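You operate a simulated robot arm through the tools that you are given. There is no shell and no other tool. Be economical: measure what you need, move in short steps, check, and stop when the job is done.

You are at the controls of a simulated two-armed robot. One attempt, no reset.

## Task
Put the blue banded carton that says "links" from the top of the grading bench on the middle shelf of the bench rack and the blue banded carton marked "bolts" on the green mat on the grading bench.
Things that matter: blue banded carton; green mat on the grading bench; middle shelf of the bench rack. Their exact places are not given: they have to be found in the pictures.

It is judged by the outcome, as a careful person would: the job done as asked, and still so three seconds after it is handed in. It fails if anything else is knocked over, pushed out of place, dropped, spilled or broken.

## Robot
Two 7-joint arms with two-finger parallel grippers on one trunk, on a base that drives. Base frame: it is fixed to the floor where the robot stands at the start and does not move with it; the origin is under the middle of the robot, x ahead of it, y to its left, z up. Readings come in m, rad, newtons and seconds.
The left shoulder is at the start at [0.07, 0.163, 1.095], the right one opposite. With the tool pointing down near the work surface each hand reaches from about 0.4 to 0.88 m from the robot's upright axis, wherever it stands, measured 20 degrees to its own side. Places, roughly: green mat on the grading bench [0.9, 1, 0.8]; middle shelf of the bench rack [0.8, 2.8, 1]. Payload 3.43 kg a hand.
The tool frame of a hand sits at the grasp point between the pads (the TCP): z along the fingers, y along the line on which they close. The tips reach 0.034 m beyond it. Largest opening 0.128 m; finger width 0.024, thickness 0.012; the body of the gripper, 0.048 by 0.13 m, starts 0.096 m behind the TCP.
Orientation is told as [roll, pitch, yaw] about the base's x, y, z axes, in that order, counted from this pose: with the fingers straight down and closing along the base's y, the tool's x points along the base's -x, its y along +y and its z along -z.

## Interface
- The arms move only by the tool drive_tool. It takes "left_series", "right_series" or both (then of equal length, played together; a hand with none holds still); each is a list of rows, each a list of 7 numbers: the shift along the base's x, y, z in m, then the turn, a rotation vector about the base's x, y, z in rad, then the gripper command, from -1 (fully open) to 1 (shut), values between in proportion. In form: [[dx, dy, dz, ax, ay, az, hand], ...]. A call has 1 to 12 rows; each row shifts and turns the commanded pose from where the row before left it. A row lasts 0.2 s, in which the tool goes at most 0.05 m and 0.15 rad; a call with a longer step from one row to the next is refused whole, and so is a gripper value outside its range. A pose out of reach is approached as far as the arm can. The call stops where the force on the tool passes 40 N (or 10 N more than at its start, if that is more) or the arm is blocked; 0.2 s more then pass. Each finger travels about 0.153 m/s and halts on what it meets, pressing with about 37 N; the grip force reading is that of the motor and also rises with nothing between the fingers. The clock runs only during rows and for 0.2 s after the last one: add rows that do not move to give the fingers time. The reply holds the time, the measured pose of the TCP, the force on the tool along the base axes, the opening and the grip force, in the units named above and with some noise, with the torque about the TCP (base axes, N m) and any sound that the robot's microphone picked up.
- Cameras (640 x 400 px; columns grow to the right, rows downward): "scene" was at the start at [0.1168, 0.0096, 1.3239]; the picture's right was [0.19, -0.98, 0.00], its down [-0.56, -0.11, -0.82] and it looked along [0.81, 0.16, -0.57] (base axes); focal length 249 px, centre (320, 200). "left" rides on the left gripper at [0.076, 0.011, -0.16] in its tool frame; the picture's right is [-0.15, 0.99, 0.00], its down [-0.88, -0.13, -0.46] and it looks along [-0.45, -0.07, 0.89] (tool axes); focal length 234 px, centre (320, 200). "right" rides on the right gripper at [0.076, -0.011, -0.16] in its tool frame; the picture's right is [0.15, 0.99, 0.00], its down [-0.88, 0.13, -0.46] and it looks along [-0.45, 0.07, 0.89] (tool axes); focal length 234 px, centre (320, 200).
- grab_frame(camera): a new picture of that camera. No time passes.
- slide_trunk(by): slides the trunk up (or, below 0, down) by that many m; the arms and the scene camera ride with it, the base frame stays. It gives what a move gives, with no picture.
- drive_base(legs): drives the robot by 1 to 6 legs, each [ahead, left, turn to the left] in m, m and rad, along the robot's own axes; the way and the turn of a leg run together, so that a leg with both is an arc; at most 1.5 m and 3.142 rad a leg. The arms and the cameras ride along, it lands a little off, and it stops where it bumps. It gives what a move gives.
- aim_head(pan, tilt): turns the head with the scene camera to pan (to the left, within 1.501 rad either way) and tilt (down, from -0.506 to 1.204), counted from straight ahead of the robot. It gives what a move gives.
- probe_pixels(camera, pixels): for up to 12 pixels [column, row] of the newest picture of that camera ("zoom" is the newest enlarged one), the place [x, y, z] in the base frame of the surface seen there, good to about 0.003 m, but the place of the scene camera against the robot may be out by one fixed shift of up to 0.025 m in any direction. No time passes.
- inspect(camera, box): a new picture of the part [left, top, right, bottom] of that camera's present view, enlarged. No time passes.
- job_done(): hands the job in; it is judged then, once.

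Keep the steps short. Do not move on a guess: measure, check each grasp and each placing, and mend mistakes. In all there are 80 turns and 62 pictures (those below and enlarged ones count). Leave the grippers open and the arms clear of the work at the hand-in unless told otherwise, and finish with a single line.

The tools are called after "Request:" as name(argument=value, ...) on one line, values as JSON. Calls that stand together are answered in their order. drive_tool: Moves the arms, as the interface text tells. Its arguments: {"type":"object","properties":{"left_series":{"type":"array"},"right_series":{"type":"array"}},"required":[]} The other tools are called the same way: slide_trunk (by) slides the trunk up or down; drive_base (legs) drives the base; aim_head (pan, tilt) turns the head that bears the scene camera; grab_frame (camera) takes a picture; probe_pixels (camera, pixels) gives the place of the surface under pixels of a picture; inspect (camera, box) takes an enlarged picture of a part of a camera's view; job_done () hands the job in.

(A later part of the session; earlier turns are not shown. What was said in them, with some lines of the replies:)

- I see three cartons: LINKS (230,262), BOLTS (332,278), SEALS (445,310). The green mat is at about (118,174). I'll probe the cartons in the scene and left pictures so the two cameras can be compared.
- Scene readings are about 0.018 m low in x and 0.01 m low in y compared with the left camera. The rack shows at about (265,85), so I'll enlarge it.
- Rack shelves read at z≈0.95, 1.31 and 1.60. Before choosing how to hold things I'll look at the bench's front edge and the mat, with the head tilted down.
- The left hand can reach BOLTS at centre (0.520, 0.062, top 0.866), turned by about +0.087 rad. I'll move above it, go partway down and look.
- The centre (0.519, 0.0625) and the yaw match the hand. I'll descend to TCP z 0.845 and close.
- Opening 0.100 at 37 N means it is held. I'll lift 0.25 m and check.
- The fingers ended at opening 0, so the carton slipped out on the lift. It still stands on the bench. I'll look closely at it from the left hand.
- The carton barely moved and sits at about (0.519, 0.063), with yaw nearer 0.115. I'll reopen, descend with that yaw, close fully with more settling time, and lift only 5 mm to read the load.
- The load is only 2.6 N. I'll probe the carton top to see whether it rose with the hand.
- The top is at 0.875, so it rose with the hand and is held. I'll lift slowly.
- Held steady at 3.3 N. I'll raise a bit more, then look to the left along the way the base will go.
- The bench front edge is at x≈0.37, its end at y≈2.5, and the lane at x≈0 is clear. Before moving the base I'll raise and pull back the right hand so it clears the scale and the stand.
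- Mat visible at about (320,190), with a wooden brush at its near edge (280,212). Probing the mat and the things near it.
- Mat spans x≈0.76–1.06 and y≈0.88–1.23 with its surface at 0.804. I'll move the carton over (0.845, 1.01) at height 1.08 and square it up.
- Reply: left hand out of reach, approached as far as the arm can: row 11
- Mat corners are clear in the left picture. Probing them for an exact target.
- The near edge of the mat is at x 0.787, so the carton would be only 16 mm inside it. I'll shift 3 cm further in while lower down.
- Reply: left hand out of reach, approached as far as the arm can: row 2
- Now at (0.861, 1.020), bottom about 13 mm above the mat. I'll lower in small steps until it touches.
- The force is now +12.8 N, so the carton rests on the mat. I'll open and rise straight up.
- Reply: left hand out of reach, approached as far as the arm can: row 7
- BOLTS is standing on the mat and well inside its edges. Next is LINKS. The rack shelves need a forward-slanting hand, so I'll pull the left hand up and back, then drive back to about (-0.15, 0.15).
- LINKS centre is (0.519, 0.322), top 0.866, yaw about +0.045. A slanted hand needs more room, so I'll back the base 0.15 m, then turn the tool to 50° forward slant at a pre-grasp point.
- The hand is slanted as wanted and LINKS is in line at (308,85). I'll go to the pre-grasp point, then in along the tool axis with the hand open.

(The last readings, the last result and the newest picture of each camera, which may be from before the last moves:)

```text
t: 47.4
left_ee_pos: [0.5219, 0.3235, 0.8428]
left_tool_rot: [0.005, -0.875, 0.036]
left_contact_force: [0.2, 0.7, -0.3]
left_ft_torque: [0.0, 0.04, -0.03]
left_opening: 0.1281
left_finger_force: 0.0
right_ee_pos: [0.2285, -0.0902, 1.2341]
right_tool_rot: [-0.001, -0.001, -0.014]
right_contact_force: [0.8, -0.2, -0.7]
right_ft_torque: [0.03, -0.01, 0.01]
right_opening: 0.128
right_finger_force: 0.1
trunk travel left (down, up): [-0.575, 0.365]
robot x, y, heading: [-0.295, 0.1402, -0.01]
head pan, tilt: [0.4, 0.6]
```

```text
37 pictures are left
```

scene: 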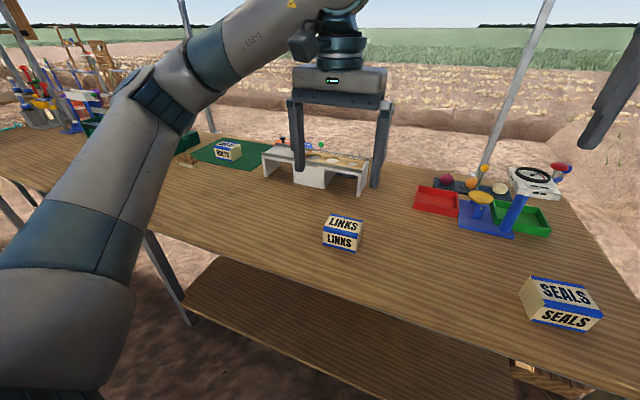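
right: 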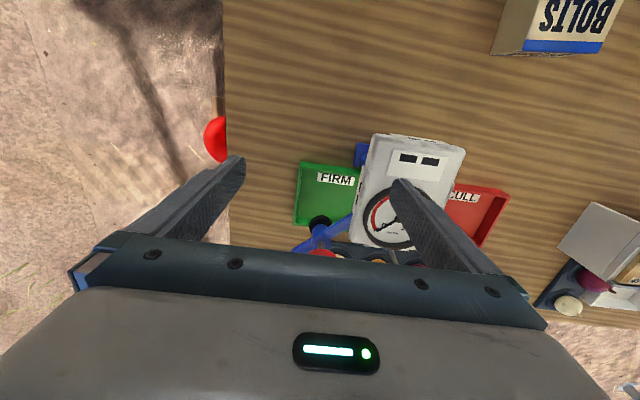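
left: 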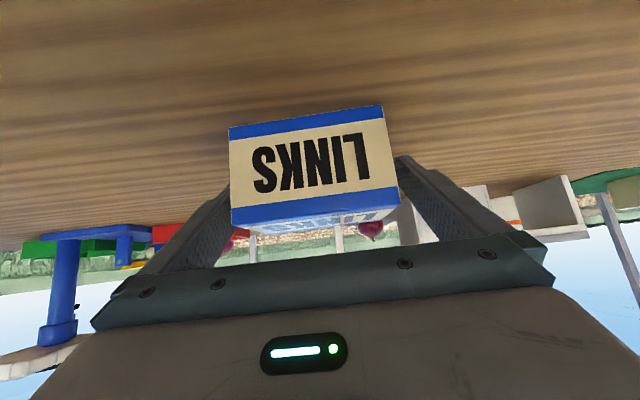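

The carton sits between the fingers. I'll close, wait, and lift 9 mm.

Request:
drive_tool(left_series=[[0, 0, 0, 0, 0, 0, 0], [0, 0, 0, 0, 0, 0, 0.5], [0, 0, 0, 0, 0, 0, 1], [0, 0, 0, 0, 0, 0, 1], [0, 0, 0, 0, 0, 0, 1], [0, 0, 0, 0, 0, 0, 1]])

Request:
drive_tool(left_series=[[0, 0, 0.003, 0, 0, 0, 1], [0, 0, 0.003, 0, 0, 0, 1], [0, 0, 0.003, 0, 0, 0, 1], [0, 0, 0.006, 0, 0, 0, 1], [0, 0, 0, 0, 0, 0, 1]])

Request:
grab_frame(camera="left")

```text
t: 48.8
left_ee_pos: [0.5224, 0.3227, 0.8424]
left_tool_rot: [0.006, -0.873, 0.037]
left_contact_force: [1.2, -0.6, 0.1]
left_ft_torque: [-0.14, -0.14, 0.03]
left_opening: 0.0996
left_finger_force: 37.0
right_ee_pos: [0.2294, -0.0889, 1.2356]
right_tool_rot: [0.0, 0.001, -0.012]
right_contact_force: [-0.3, 0.8, 0.3]
right_ft_torque: [-0.01, 0.0, 0.0]
right_opening: 0.1281
right_finger_force: 0.0
trunk travel left (down, up): [-0.575, 0.365]
robot x, y, heading: [-0.2969, 0.1436, -0.015]
head pan, tilt: [0.4, 0.6]
```

```text
t: 50.0
left_ee_pos: [0.5197, 0.3224, 0.8573]
left_tool_rot: [0.005, -0.873, 0.038]
left_contact_force: [0.2, 0.5, -2.5]
left_ft_torque: [-0.04, 0.0, 0.01]
left_opening: 0.0998
left_finger_force: 37.0
right_ee_pos: [0.2297, -0.0882, 1.2337]
right_tool_rot: [0.0, 0.002, -0.012]
right_contact_force: [0.2, 0.0, -0.4]
right_ft_torque: [-0.03, -0.01, 0.02]
right_opening: 0.1281
right_finger_force: 0.0
trunk travel left (down, up): [-0.575, 0.365]
robot x, y, heading: [-0.2963, 0.1432, -0.019]
head pan, tilt: [0.4, 0.6]
```

```text
36 pictures are left
```

left: 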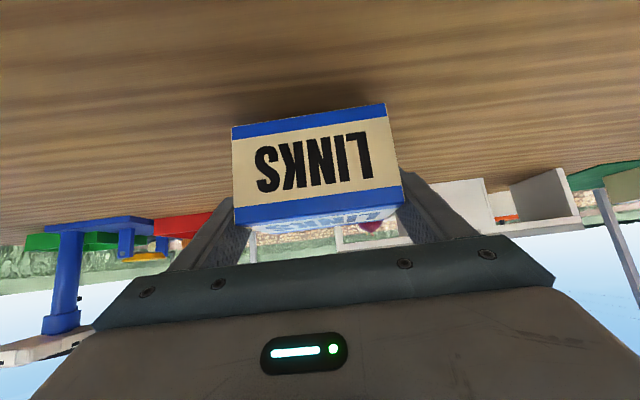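

It's held at 2.5 N, opening 0.0998, and lifted off. I'll raise it slowly to about 1.06 and pull back a little.

Request:
drive_tool(left_series=[[0, 0, 0.006, 0, 0, 0, 1], [0, 0, 0.01, 0, 0, 0, 1], [0, 0, 0.014, 0, 0, 0, 1], [0, 0, 0.018, 0, 0, 0, 1], [0, 0, 0.02, 0, 0, 0, 1], [0, 0, 0.02, 0, 0, 0, 1], [0, 0, 0.02, 0, 0, 0, 1], [0, 0, 0.02, 0, 0, 0, 1], [-0.01, 0, 0.015, 0, 0, 0, 1], [-0.02, 0, 0.01, 0, 0, 0, 1], [-0.01, 0, 0, 0, 0, 0, 1], [0, 0, 0, 0, 0, 0, 1]])

Request:
grab_frame(camera="left")

```text
t: 52.6
left_ee_pos: [0.4772, 0.3224, 1.0105]
left_tool_rot: [0.005, -0.873, 0.036]
left_contact_force: [0.0, -0.6, -2.6]
left_ft_torque: [0.01, -0.02, -0.02]
left_opening: 0.0998
left_finger_force: 36.8
right_ee_pos: [0.2299, -0.0891, 1.2342]
right_tool_rot: [0.001, 0.001, -0.012]
right_contact_force: [0.4, -0.3, -0.3]
right_ft_torque: [0.0, 0.0, -0.02]
right_opening: 0.1282
right_finger_force: 0.2
trunk travel left (down, up): [-0.575, 0.365]
robot x, y, heading: [-0.2966, 0.1446, -0.012]
head pan, tilt: [0.4, 0.6]
```

```text
35 pictures are left
```

left: 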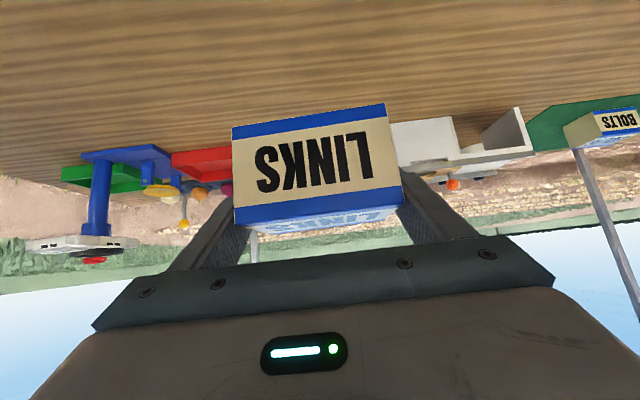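

Held steadily. I'll back off 0.15 m so the carton rides clear of the bench, then drive left 1.6 m to see the rack up close.

Request:
drive_base(legs=[[-0.15, 0, 0.012], [0, 0.8, 0], [0, 0.8, 0]])

Request:
aim_head(pan=0.75, tilt=0.3)

Request:
grab_frame(camera="scene")

```text
t: 61.9
left_ee_pos: [0.3178, 1.948, 1.0106]
left_tool_rot: [0.003, -0.874, 0.032]
left_contact_force: [-1.2, 0.2, -3.7]
left_ft_torque: [-0.02, 0.0, 0.02]
left_opening: 0.0996
left_finger_force: 36.6
right_ee_pos: [0.0682, 1.5382, 1.2342]
right_tool_rot: [0.0, 0.001, -0.016]
right_contact_force: [-0.6, -0.4, -0.5]
right_ft_torque: [0.02, 0.01, 0.02]
right_opening: 0.1279
right_finger_force: 0.1
trunk travel left (down, up): [-0.575, 0.365]
robot x, y, heading: [-0.4593, 1.7697, -0.016]
head pan, tilt: [0.4, 0.6]
```

```text
t: 62.7
left_ee_pos: [0.3183, 1.9485, 1.0093]
left_tool_rot: [0.006, -0.873, 0.032]
left_contact_force: [0.2, -0.4, -2.7]
left_ft_torque: [0.01, -0.04, -0.02]
left_opening: 0.0995
left_finger_force: 37.0
right_ee_pos: [0.069, 1.5387, 1.2355]
right_tool_rot: [0.001, 0.001, -0.016]
right_contact_force: [-0.3, -0.4, -0.2]
right_ft_torque: [-0.01, 0.03, -0.02]
right_opening: 0.1278
right_finger_force: 0.0
trunk travel left (down, up): [-0.575, 0.365]
robot x, y, heading: [-0.4569, 1.7685, -0.018]
head pan, tilt: [0.75, 0.3]
```

```text
34 pictures are left
```

scene: 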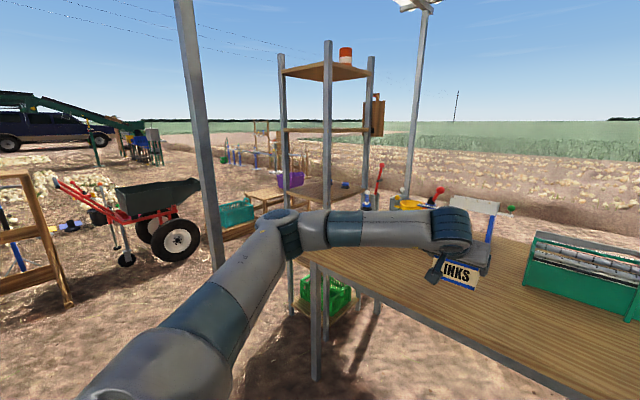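

Request:
probe_pixels(camera="scene", pixels=[[310, 306], [340, 300], [320, 195], [345, 190], [325, 131], [350, 131], [320, 75], [327, 100], [281, 100], [368, 90], [345, 160], [290, 290]])

Request:
inspect(camera="scene", box=[240, 30, 440, 340])

```text
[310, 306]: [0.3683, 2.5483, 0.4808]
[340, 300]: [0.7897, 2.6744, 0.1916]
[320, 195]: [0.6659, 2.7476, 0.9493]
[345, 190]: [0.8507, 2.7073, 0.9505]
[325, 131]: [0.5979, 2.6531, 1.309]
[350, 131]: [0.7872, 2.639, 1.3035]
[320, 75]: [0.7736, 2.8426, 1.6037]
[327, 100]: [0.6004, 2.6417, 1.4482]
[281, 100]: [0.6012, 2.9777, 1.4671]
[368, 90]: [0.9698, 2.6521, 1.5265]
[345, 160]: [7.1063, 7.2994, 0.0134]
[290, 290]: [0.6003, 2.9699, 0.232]
```

```text
1.29 times, centred on (340, 185) of scene
```

zoom: 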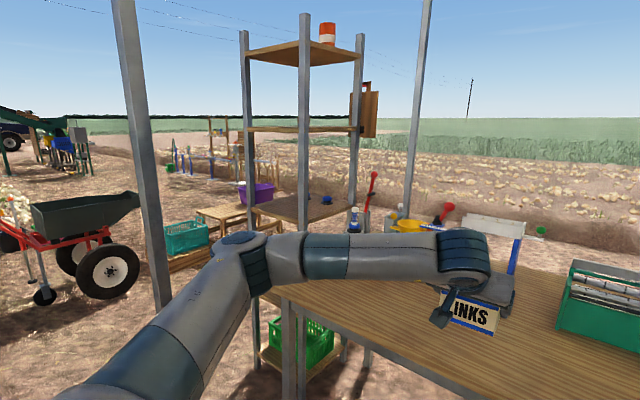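

The shelf at z≈0.95 matches the hinted middle shelf, about 1.0. There is a low one with a green crate and others at 1.31 and 1.6. I'll check for a further shelf, and where my elbow is relative to the pole at (0.2, 3.1).

Request:
probe_pixels(camera="scene", pixels=[[278, 225], [265, 250], [455, 225], [345, 183], [210, 150], [400, 225], [299, 195], [215, 250]])

Request:
aim_head(pan=0.95, tilt=0.55)

Request:
grab_frame(camera="scene")

```text
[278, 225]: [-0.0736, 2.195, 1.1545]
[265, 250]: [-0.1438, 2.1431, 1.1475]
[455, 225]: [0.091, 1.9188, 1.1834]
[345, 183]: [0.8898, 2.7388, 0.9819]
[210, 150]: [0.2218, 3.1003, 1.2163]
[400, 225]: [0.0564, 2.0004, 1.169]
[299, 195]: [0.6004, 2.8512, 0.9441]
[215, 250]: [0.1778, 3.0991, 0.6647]
```

```text
t: 63.5
left_ee_pos: [0.3185, 1.9487, 1.01]
left_tool_rot: [0.006, -0.872, 0.032]
left_contact_force: [0.3, 0.0, -3.1]
left_ft_torque: [0.02, -0.02, 0.04]
left_opening: 0.0998
left_finger_force: 36.7
right_ee_pos: [0.0683, 1.5384, 1.2344]
right_tool_rot: [0.001, 0.0, -0.016]
right_contact_force: [0.8, 0.5, -0.3]
right_ft_torque: [0.02, -0.03, 0.02]
right_opening: 0.1279
right_finger_force: 0.1
trunk travel left (down, up): [-0.575, 0.365]
robot x, y, heading: [-0.4567, 1.7711, -0.016]
head pan, tilt: [0.949, 0.55]
```

```text
32 pictures are left
```

scene: 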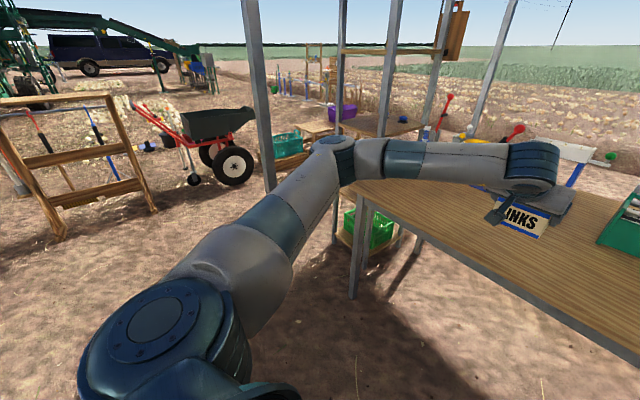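

The target is the shelf at 0.95, free across y 2.66–2.96 with front posts at x≈0.62. To keep my elbow (about 0.43 m to the left) off the pole, I'll stand at about y 2.37 and turn 0.36 left, stopping short of the rack.

Request:
drive_base(legs=[[0, 0.6, 0], [0, 0, 0.366]])

Request:
aim_head(pan=0.3, tilt=0.35)

Request:
grab_frame(camera="scene")

```text
t: 68.0
left_ee_pos: [0.2131, 2.8227, 1.0103]
left_tool_rot: [0.005, -0.873, 0.396]
left_contact_force: [0.5, 0.3, -3.4]
left_ft_torque: [0.0, 0.03, 0.0]
left_opening: 0.0997
left_finger_force: 36.4
right_ee_pos: [0.1259, 2.3487, 1.233]
right_tool_rot: [0.0, 0.001, 0.349]
right_contact_force: [0.0, 0.1, -0.2]
right_ft_torque: [0.0, 0.02, -0.01]
right_opening: 0.1281
right_finger_force: 0.1
trunk travel left (down, up): [-0.575, 0.365]
robot x, y, heading: [-0.4494, 2.3791, 0.348]
head pan, tilt: [0.949, 0.55]
```

```text
t: 69.1
left_ee_pos: [0.2131, 2.8221, 1.0099]
left_tool_rot: [0.006, -0.872, 0.395]
left_contact_force: [0.3, -0.2, -3.3]
left_ft_torque: [-0.03, -0.01, -0.03]
left_opening: 0.0997
left_finger_force: 37.5
right_ee_pos: [0.1244, 2.3501, 1.2346]
right_tool_rot: [0.0, -0.002, 0.346]
right_contact_force: [0.2, 0.6, 0.6]
right_ft_torque: [0.03, -0.01, 0.02]
right_opening: 0.1278
right_finger_force: 0.0
trunk travel left (down, up): [-0.575, 0.365]
robot x, y, heading: [-0.4536, 2.3813, 0.347]
head pan, tilt: [0.3, 0.351]
```

```text
31 pictures are left
```

scene: 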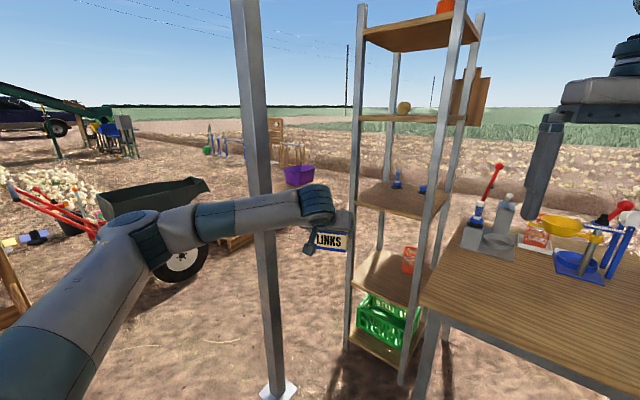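

Now it's plain: five shelves (crate, orange cup, blue items at 0.95, ball at 1.31, cone at 1.6), so the middle one is at z≈0.95. I'll probe its edges and its contents, plus the tall bench items the right hand would pass.

Request:
probe_pixels(camera="scene", pixels=[[397, 172], [397, 186], [422, 188], [365, 204], [425, 216], [400, 205], [385, 190], [496, 167], [501, 195], [434, 170], [354, 170], [400, 121]])

Request:
inspect(camera="scene", box=[330, 90, 490, 240])

```text
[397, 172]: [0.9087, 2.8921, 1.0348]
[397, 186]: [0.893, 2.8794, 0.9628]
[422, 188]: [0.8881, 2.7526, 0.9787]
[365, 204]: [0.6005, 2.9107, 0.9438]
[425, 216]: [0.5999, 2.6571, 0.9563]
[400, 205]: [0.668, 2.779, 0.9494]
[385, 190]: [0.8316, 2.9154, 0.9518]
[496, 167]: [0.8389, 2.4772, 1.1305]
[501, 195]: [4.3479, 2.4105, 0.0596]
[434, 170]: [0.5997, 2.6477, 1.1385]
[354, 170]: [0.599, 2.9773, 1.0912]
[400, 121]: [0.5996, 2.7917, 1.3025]
```

```text
2.67 times, centred on (410, 165) of scene
```

zoom: 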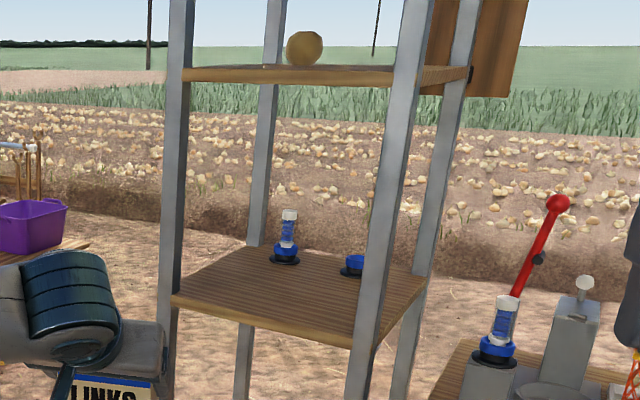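

The shelf front edge is at x≈0.615 and the blue items are well back (x≥0.88). I'll aim for the carton at about (0.705, 2.815). First I'll straighten the hand to point along +x and raise it 4 cm here, clear of everything.

Request:
drive_tool(left_series=[[0, 0, 0.01, 0, 0, -0.07, 1], [0, 0, 0.015, 0, 0, -0.1, 1], [0, 0, 0.015, 0, 0, -0.1, 1], [0, 0, 0, 0, 0, -0.08, 1], [0, 0, 0, 0, 0, -0.045, 1], [0, 0, 0, 0, 0, 0, 1]])

Request:
grab_frame(camera="left")

Request:
aim_head(pan=0.4, tilt=0.45)

Request:
grab_frame(camera="scene")

```text
t: 70.5
left_ee_pos: [0.2111, 2.8234, 1.0496]
left_tool_rot: [0.007, -0.874, 0.0]
left_contact_force: [0.4, -0.5, -3.4]
left_ft_torque: [0.03, 0.01, 0.05]
left_opening: 0.0995
left_finger_force: 37.2
right_ee_pos: [0.1266, 2.3496, 1.2339]
right_tool_rot: [0.002, -0.001, 0.347]
right_contact_force: [0.4, -0.1, -0.1]
right_ft_torque: [0.02, -0.02, 0.01]
right_opening: 0.1279
right_finger_force: 0.0
trunk travel left (down, up): [-0.575, 0.365]
robot x, y, heading: [-0.4477, 2.3824, 0.349]
head pan, tilt: [0.3, 0.351]
```

```text
29 pictures are left
```

left: 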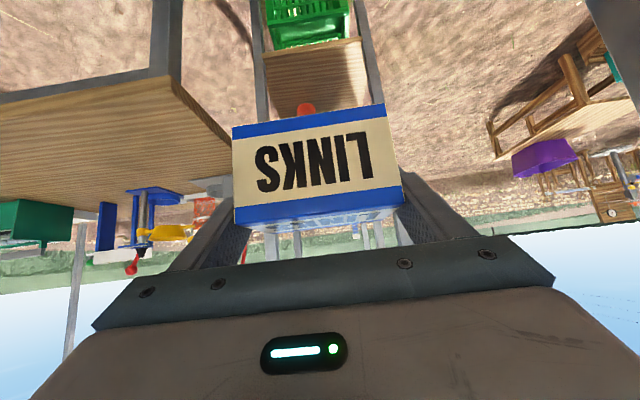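

```text
t: 71.2
left_ee_pos: [0.2122, 2.8235, 1.0505]
left_tool_rot: [0.007, -0.872, 0.0]
left_contact_force: [-0.3, 0.3, -3.0]
left_ft_torque: [-0.01, 0.0, 0.01]
left_opening: 0.0998
left_finger_force: 37.2
right_ee_pos: [0.1256, 2.3498, 1.2348]
right_tool_rot: [0.0, 0.0, 0.349]
right_contact_force: [0.4, -0.3, -0.2]
right_ft_torque: [-0.02, 0.03, 0.0]
right_opening: 0.1283
right_finger_force: 0.1
trunk travel left (down, up): [-0.575, 0.365]
robot x, y, heading: [-0.4496, 2.3804, 0.346]
head pan, tilt: [0.4, 0.45]
```

```text
28 pictures are left
```

scene: 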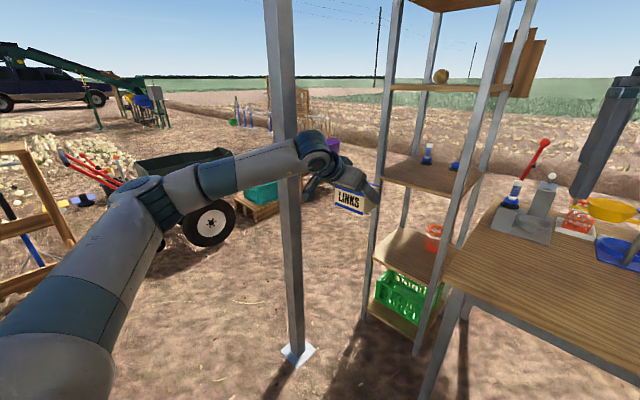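

Request:
probe_pixels(camera="scene", pixels=[[145, 185], [165, 205], [240, 165], [308, 138], [318, 130], [291, 250]])

```text
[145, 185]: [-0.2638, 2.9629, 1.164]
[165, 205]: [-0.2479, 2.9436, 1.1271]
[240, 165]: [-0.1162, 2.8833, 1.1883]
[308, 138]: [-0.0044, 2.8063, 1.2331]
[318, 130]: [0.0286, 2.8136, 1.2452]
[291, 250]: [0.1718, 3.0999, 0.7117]
```

My elbow is at (-0.26, 2.96), so I'll advance the base only 0.32 m in x (5 cm to the right) and do the rest with the arm. That keeps the elbow off the pole.

Request:
drive_base(legs=[[0.284, -0.156, 0]])

Request:
grab_frame(camera="scene")

```text
t: 73.3
left_ee_pos: [0.5281, 2.7735, 1.0494]
left_tool_rot: [0.005, -0.872, 0.002]
left_contact_force: [-0.3, 0.3, -3.6]
left_ft_torque: [0.02, -0.02, -0.02]
left_opening: 0.0998
left_finger_force: 37.0
right_ee_pos: [0.4416, 2.2987, 1.2352]
right_tool_rot: [0.0, 0.0, 0.349]
right_contact_force: [0.1, -0.6, -0.1]
right_ft_torque: [0.0, 0.03, -0.02]
right_opening: 0.1278
right_finger_force: 0.0
trunk travel left (down, up): [-0.575, 0.365]
robot x, y, heading: [-0.134, 2.3301, 0.348]
head pan, tilt: [0.4, 0.45]
```

```text
27 pictures are left
```

scene: 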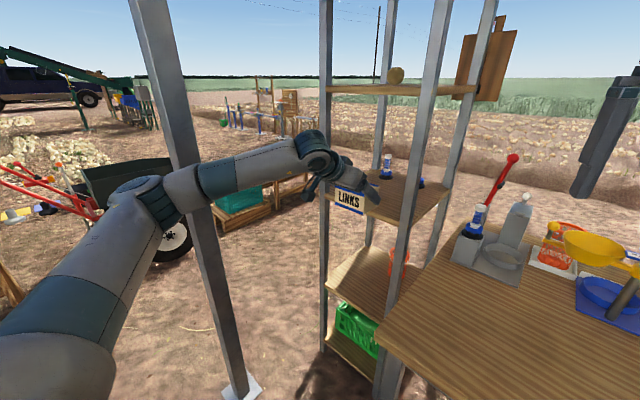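

Probing posts, shelf edge and the carton itself in this view, so they can be compared directly.

Request:
probe_pixels(camera="scene", pixels=[[338, 192], [361, 194], [349, 203], [347, 208], [380, 217], [324, 185], [326, 120], [418, 150], [412, 180], [370, 92], [388, 160], [400, 195]])

Request:
inspect(camera="scene", box=[290, 70, 470, 250])

```text
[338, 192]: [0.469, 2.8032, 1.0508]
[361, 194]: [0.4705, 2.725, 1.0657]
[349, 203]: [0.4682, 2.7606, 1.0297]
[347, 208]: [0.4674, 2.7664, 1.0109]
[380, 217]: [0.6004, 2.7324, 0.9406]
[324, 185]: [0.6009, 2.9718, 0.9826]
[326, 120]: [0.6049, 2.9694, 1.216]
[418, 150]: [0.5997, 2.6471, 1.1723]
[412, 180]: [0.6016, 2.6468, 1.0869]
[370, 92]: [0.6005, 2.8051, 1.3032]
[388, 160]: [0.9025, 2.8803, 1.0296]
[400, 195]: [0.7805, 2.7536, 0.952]
```

```text
2.22 times, centred on (380, 160) of scene
```

zoom: 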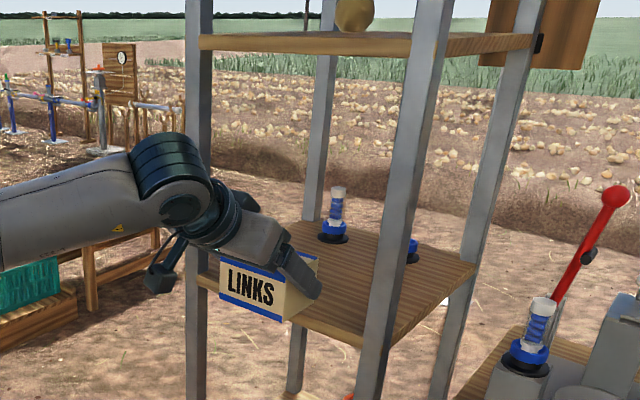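

In the scene picture the carton face is at x 0.469 and the shelf edge at 0.600. The carton centre is at y 2.764 and the opening centre at 2.812. I'll shift +0.045 in y, then +0.10 in x, and look.

Request:
drive_tool(left_series=[[0, 0.015, 0, 0, 0, 0, 1], [0, 0.02, 0, 0, 0, 0, 1], [0, 0.01, 0, 0, 0, 0, 1], [0.015, 0, 0, 0, 0, 0, 1], [0.025, 0, 0, 0, 0, 0, 1], [0.025, 0, 0, 0, 0, 0, 1], [0.025, 0, 0, 0, 0, 0, 1], [0.01, 0, 0, 0, 0, 0, 1], [0, 0, 0, 0, 0, 0, 1]])

Request:
inspect(camera="scene", box=[250, 70, 470, 250])

Request:
grab_frame(camera="left")

```text
t: 75.3
left_ee_pos: [0.6282, 2.8162, 1.0495]
left_tool_rot: [0.008, -0.872, 0.002]
left_contact_force: [-0.4, 0.7, -2.9]
left_ft_torque: [0.01, 0.0, 0.0]
left_opening: 0.0998
left_finger_force: 37.5
right_ee_pos: [0.4425, 2.2986, 1.2344]
right_tool_rot: [-0.001, 0.001, 0.347]
right_contact_force: [0.2, -0.5, 0.0]
right_ft_torque: [0.02, 0.04, 0.03]
right_opening: 0.1281
right_finger_force: 0.2
trunk travel left (down, up): [-0.575, 0.365]
robot x, y, heading: [-0.1311, 2.3284, 0.351]
head pan, tilt: [0.4, 0.45]
```

```text
2.22 times, centred on (360, 160) of scene
```

zoom: 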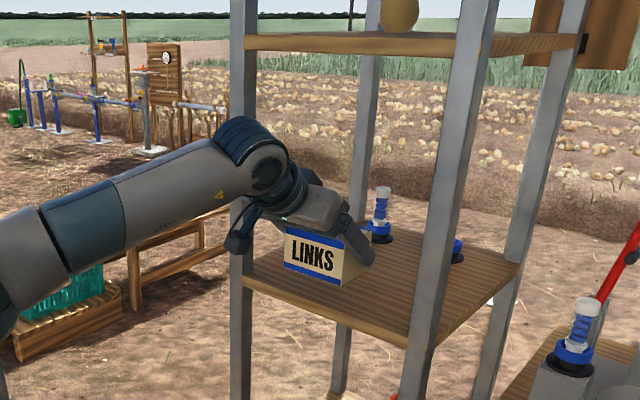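

```text
24 pictures are left
```

left: 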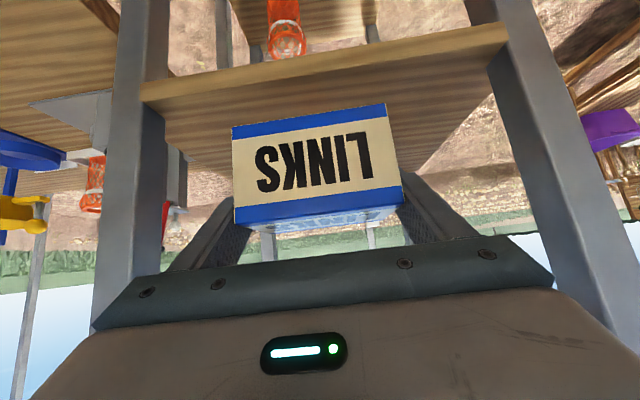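

Centred between the posts. I'll read the shelf edge and surface from the left camera.

Request:
probe_pixels(camera="left", pixels=[[300, 82], [300, 92], [200, 150], [420, 150], [140, 150], [530, 120], [317, 112], [317, 160]])

Request:
drive_tool(left_series=[[0.015, 0, 0, 0, 0, 0, 1], [0.025, 0, 0, 0, 0, 0, 1], [0.025, 0, 0, 0, 0, 0, 1], [0.015, 0, -0.005, 0, 0, 0, 1], [0, 0, -0.015, 0, 0, 0, 1], [0, 0, -0.015, 0, 0, 0, 1], [0, 0, -0.008, 0, 0, 0, 1], [0, 0, 0, 0, 0, 0, 1]])

Request:
grab_frame(camera="left")

```text
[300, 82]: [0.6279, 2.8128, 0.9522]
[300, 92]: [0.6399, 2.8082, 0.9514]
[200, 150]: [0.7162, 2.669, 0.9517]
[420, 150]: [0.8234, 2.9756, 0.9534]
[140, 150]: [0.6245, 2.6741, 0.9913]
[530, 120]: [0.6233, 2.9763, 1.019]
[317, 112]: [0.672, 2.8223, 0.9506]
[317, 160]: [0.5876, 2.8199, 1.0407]
```

```text
t: 77.1
left_ee_pos: [0.7075, 2.8156, 1.0053]
left_tool_rot: [0.005, -0.873, 0.003]
left_contact_force: [0.0, -0.3, -3.3]
left_ft_torque: [0.01, 0.0, 0.02]
left_opening: 0.0996
left_finger_force: 37.0
right_ee_pos: [0.4425, 2.2982, 1.2346]
right_tool_rot: [0.0, -0.001, 0.346]
right_contact_force: [0.2, 0.7, -0.6]
right_ft_torque: [-0.02, 0.04, 0.0]
right_opening: 0.128
right_finger_force: 0.1
trunk travel left (down, up): [-0.575, 0.365]
robot x, y, heading: [-0.1314, 2.3307, 0.352]
head pan, tilt: [0.4, 0.45]
```

```text
23 pictures are left
```

left: 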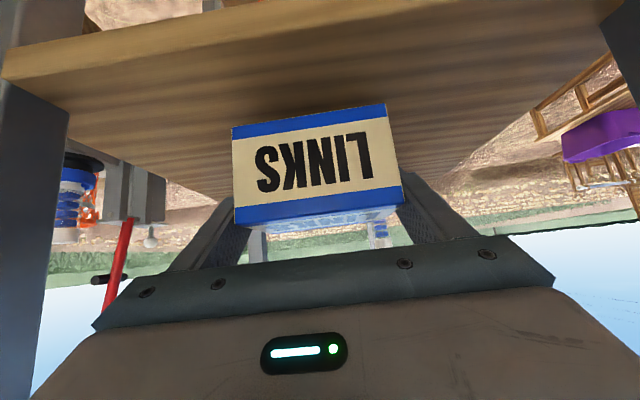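

Shelf surface is at 0.951 and the carton bottom at about 0.963, with its face 4 cm inside the edge. I'll lower in small steps to touch.

Request:
drive_tool(left_series=[[0, 0, -0.004, 0, 0, 0, 1], [0, 0, -0.003, 0, 0, 0, 1], [0, 0, -0.002, 0, 0, 0, 1], [0, 0, -0.002, 0, 0, 0, 1], [0, 0, 0, 0, 0, 0, 1]])

```text
t: 78.3
left_ee_pos: [0.7093, 2.8165, 0.9956]
left_tool_rot: [0.005, -0.872, 0.001]
left_contact_force: [0.5, -0.3, -2.5]
left_ft_torque: [0.0, -0.02, -0.03]
left_opening: 0.0997
left_finger_force: 36.5
right_ee_pos: [0.4423, 2.2977, 1.2338]
right_tool_rot: [0.0, 0.0, 0.347]
right_contact_force: [-0.5, 0.7, -0.7]
right_ft_torque: [-0.02, -0.03, -0.01]
right_opening: 0.1278
right_finger_force: 0.0
trunk travel left (down, up): [-0.575, 0.365]
robot x, y, heading: [-0.133, 2.3296, 0.35]
head pan, tilt: [0.4, 0.45]
```

Request:
drive_tool(left_series=[[0, 0, -0.0015, 0, 0, 0, 1], [0, 0, -0.0015, 0, 0, 0, 1], [0, 0, 0, 0, 0, 0, 1]])

```text
t: 79.1
left_ee_pos: [0.7089, 2.8174, 0.9928]
left_tool_rot: [0.004, -0.874, 0.002]
left_contact_force: [0.3, -0.3, -0.3]
left_ft_torque: [-0.12, -0.15, 0.04]
left_opening: 0.0999
left_finger_force: 37.1
right_ee_pos: [0.4407, 2.2986, 1.2344]
right_tool_rot: [0.001, 0.0, 0.348]
right_contact_force: [-0.2, 0.7, -0.9]
right_ft_torque: [0.0, -0.01, -0.01]
right_opening: 0.128
right_finger_force: 0.1
trunk travel left (down, up): [-0.575, 0.365]
robot x, y, heading: [-0.1311, 2.3306, 0.347]
head pan, tilt: [0.4, 0.45]
```

The load has gone to zero, so the carton rests on the shelf. I'll open and back out along the tool axis.

Request:
drive_tool(left_series=[[0, 0, -0.0005, 0, 0, 0, 0.4], [0, 0, 0, 0, 0, 0, -0.5], [0, 0, 0, 0, 0, 0, -1], [0, 0, 0, 0, 0, 0, -1], [-0.015, 0, 0.0126, 0, 0, 0, -1], [-0.03, 0, 0.025, 0, 0, 0, -1], [-0.03, 0, 0.025, 0, 0, 0, -1], [-0.04, 0, 0.02, 0, 0, 0, -1], [-0.045, 0, 0, 0, 0, 0, -1], [-0.045, 0, 0, 0, 0, 0, -1], [0, 0, 0, 0, 0, 0, -1]])

Request:
grab_frame(camera="left")

Request:
grab_frame(camera="scene")

```text
t: 81.5
left_ee_pos: [0.506, 2.8144, 1.0729]
left_tool_rot: [0.005, -0.873, 0.001]
left_contact_force: [1.4, -0.7, 0.1]
left_ft_torque: [0.04, -0.01, 0.03]
left_opening: 0.128
left_finger_force: 0.0
right_ee_pos: [0.4427, 2.2972, 1.233]
right_tool_rot: [0.001, 0.001, 0.347]
right_contact_force: [-0.1, 0.4, -0.8]
right_ft_torque: [0.02, 0.04, 0.0]
right_opening: 0.1282
right_finger_force: 0.2
trunk travel left (down, up): [-0.575, 0.365]
robot x, y, heading: [-0.1296, 2.3312, 0.343]
head pan, tilt: [0.4, 0.45]
```

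```text
22 pictures are left
```

left: 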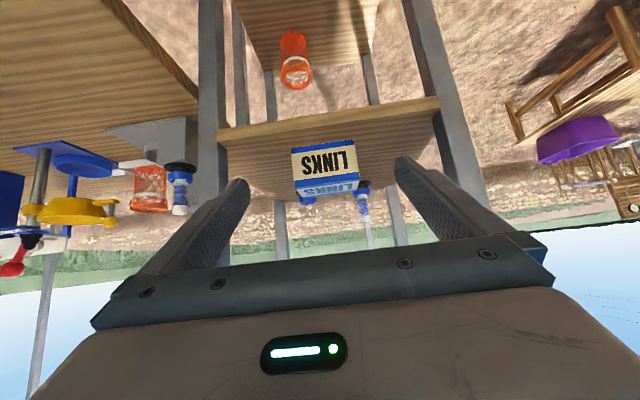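

```text
21 pictures are left
```

scene: 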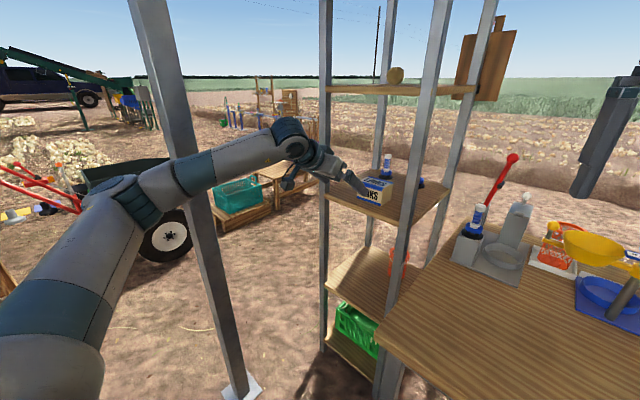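

LINKS stands upright on the middle shelf with the blue items undisturbed. I'll back the base out the same way it came and check both cartons once more.

Request:
drive_base(legs=[[-0.284, 0.12, 0]])

Request:
aim_head(pan=-0.2, tilt=0.4)

Request:
grab_frame(camera="scene")

Request:
grab_frame(camera="left")

```text
t: 83.6
left_ee_pos: [0.2, 2.8288, 1.0736]
left_tool_rot: [0.006, -0.873, -0.003]
left_contact_force: [-0.1, -1.0, 0.1]
left_ft_torque: [-0.02, 0.01, 0.01]
left_opening: 0.128
left_finger_force: 0.0
right_ee_pos: [0.1339, 2.3113, 1.2351]
right_tool_rot: [0.001, 0.0, 0.343]
right_contact_force: [-0.3, 0.3, 0.5]
right_ft_torque: [0.02, -0.02, -0.01]
right_opening: 0.1279
right_finger_force: 0.0
trunk travel left (down, up): [-0.575, 0.365]
robot x, y, heading: [-0.4375, 2.3429, 0.344]
head pan, tilt: [0.4, 0.45]
```

```text
t: 84.6
left_ee_pos: [0.2008, 2.8267, 1.073]
left_tool_rot: [0.006, -0.872, -0.002]
left_contact_force: [0.8, -0.4, 0.3]
left_ft_torque: [0.01, -0.01, 0.01]
left_opening: 0.1282
left_finger_force: 0.1
right_ee_pos: [0.1351, 2.311, 1.2343]
right_tool_rot: [0.0, 0.002, 0.343]
right_contact_force: [-0.2, 0.4, 0.2]
right_ft_torque: [-0.03, -0.02, -0.01]
right_opening: 0.128
right_finger_force: 0.0
trunk travel left (down, up): [-0.575, 0.365]
robot x, y, heading: [-0.4409, 2.3453, 0.343]
head pan, tilt: [-0.201, 0.4]
```

```text
20 pictures are left
```

scene: 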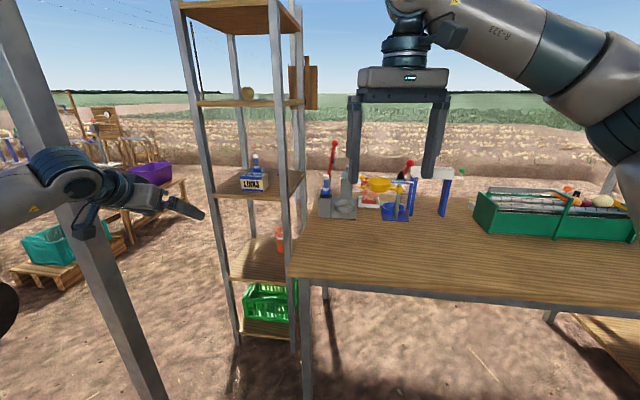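

```text
19 pictures are left
```

left: 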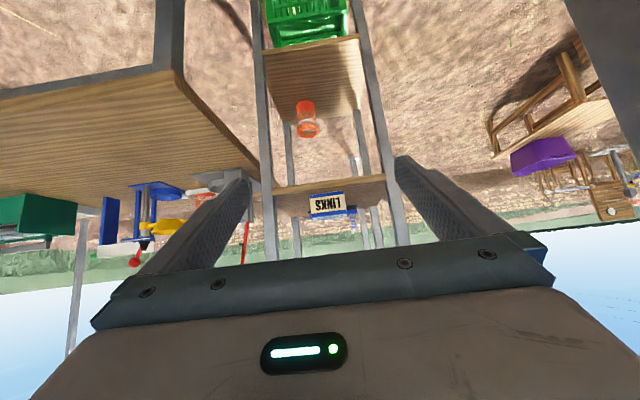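

LINKS is on the third of the five shelves, which is the middle one. BOLTS stood on the mat when last seen and nothing has touched it since. Both grippers are open and clear, so I'm handing in.

Request:
job_done()

```text
The job is handed in.
```

The "links" carton is on the middle shelf of the bench rack, and the "bolts" carton is on the green mat on the grading bench.
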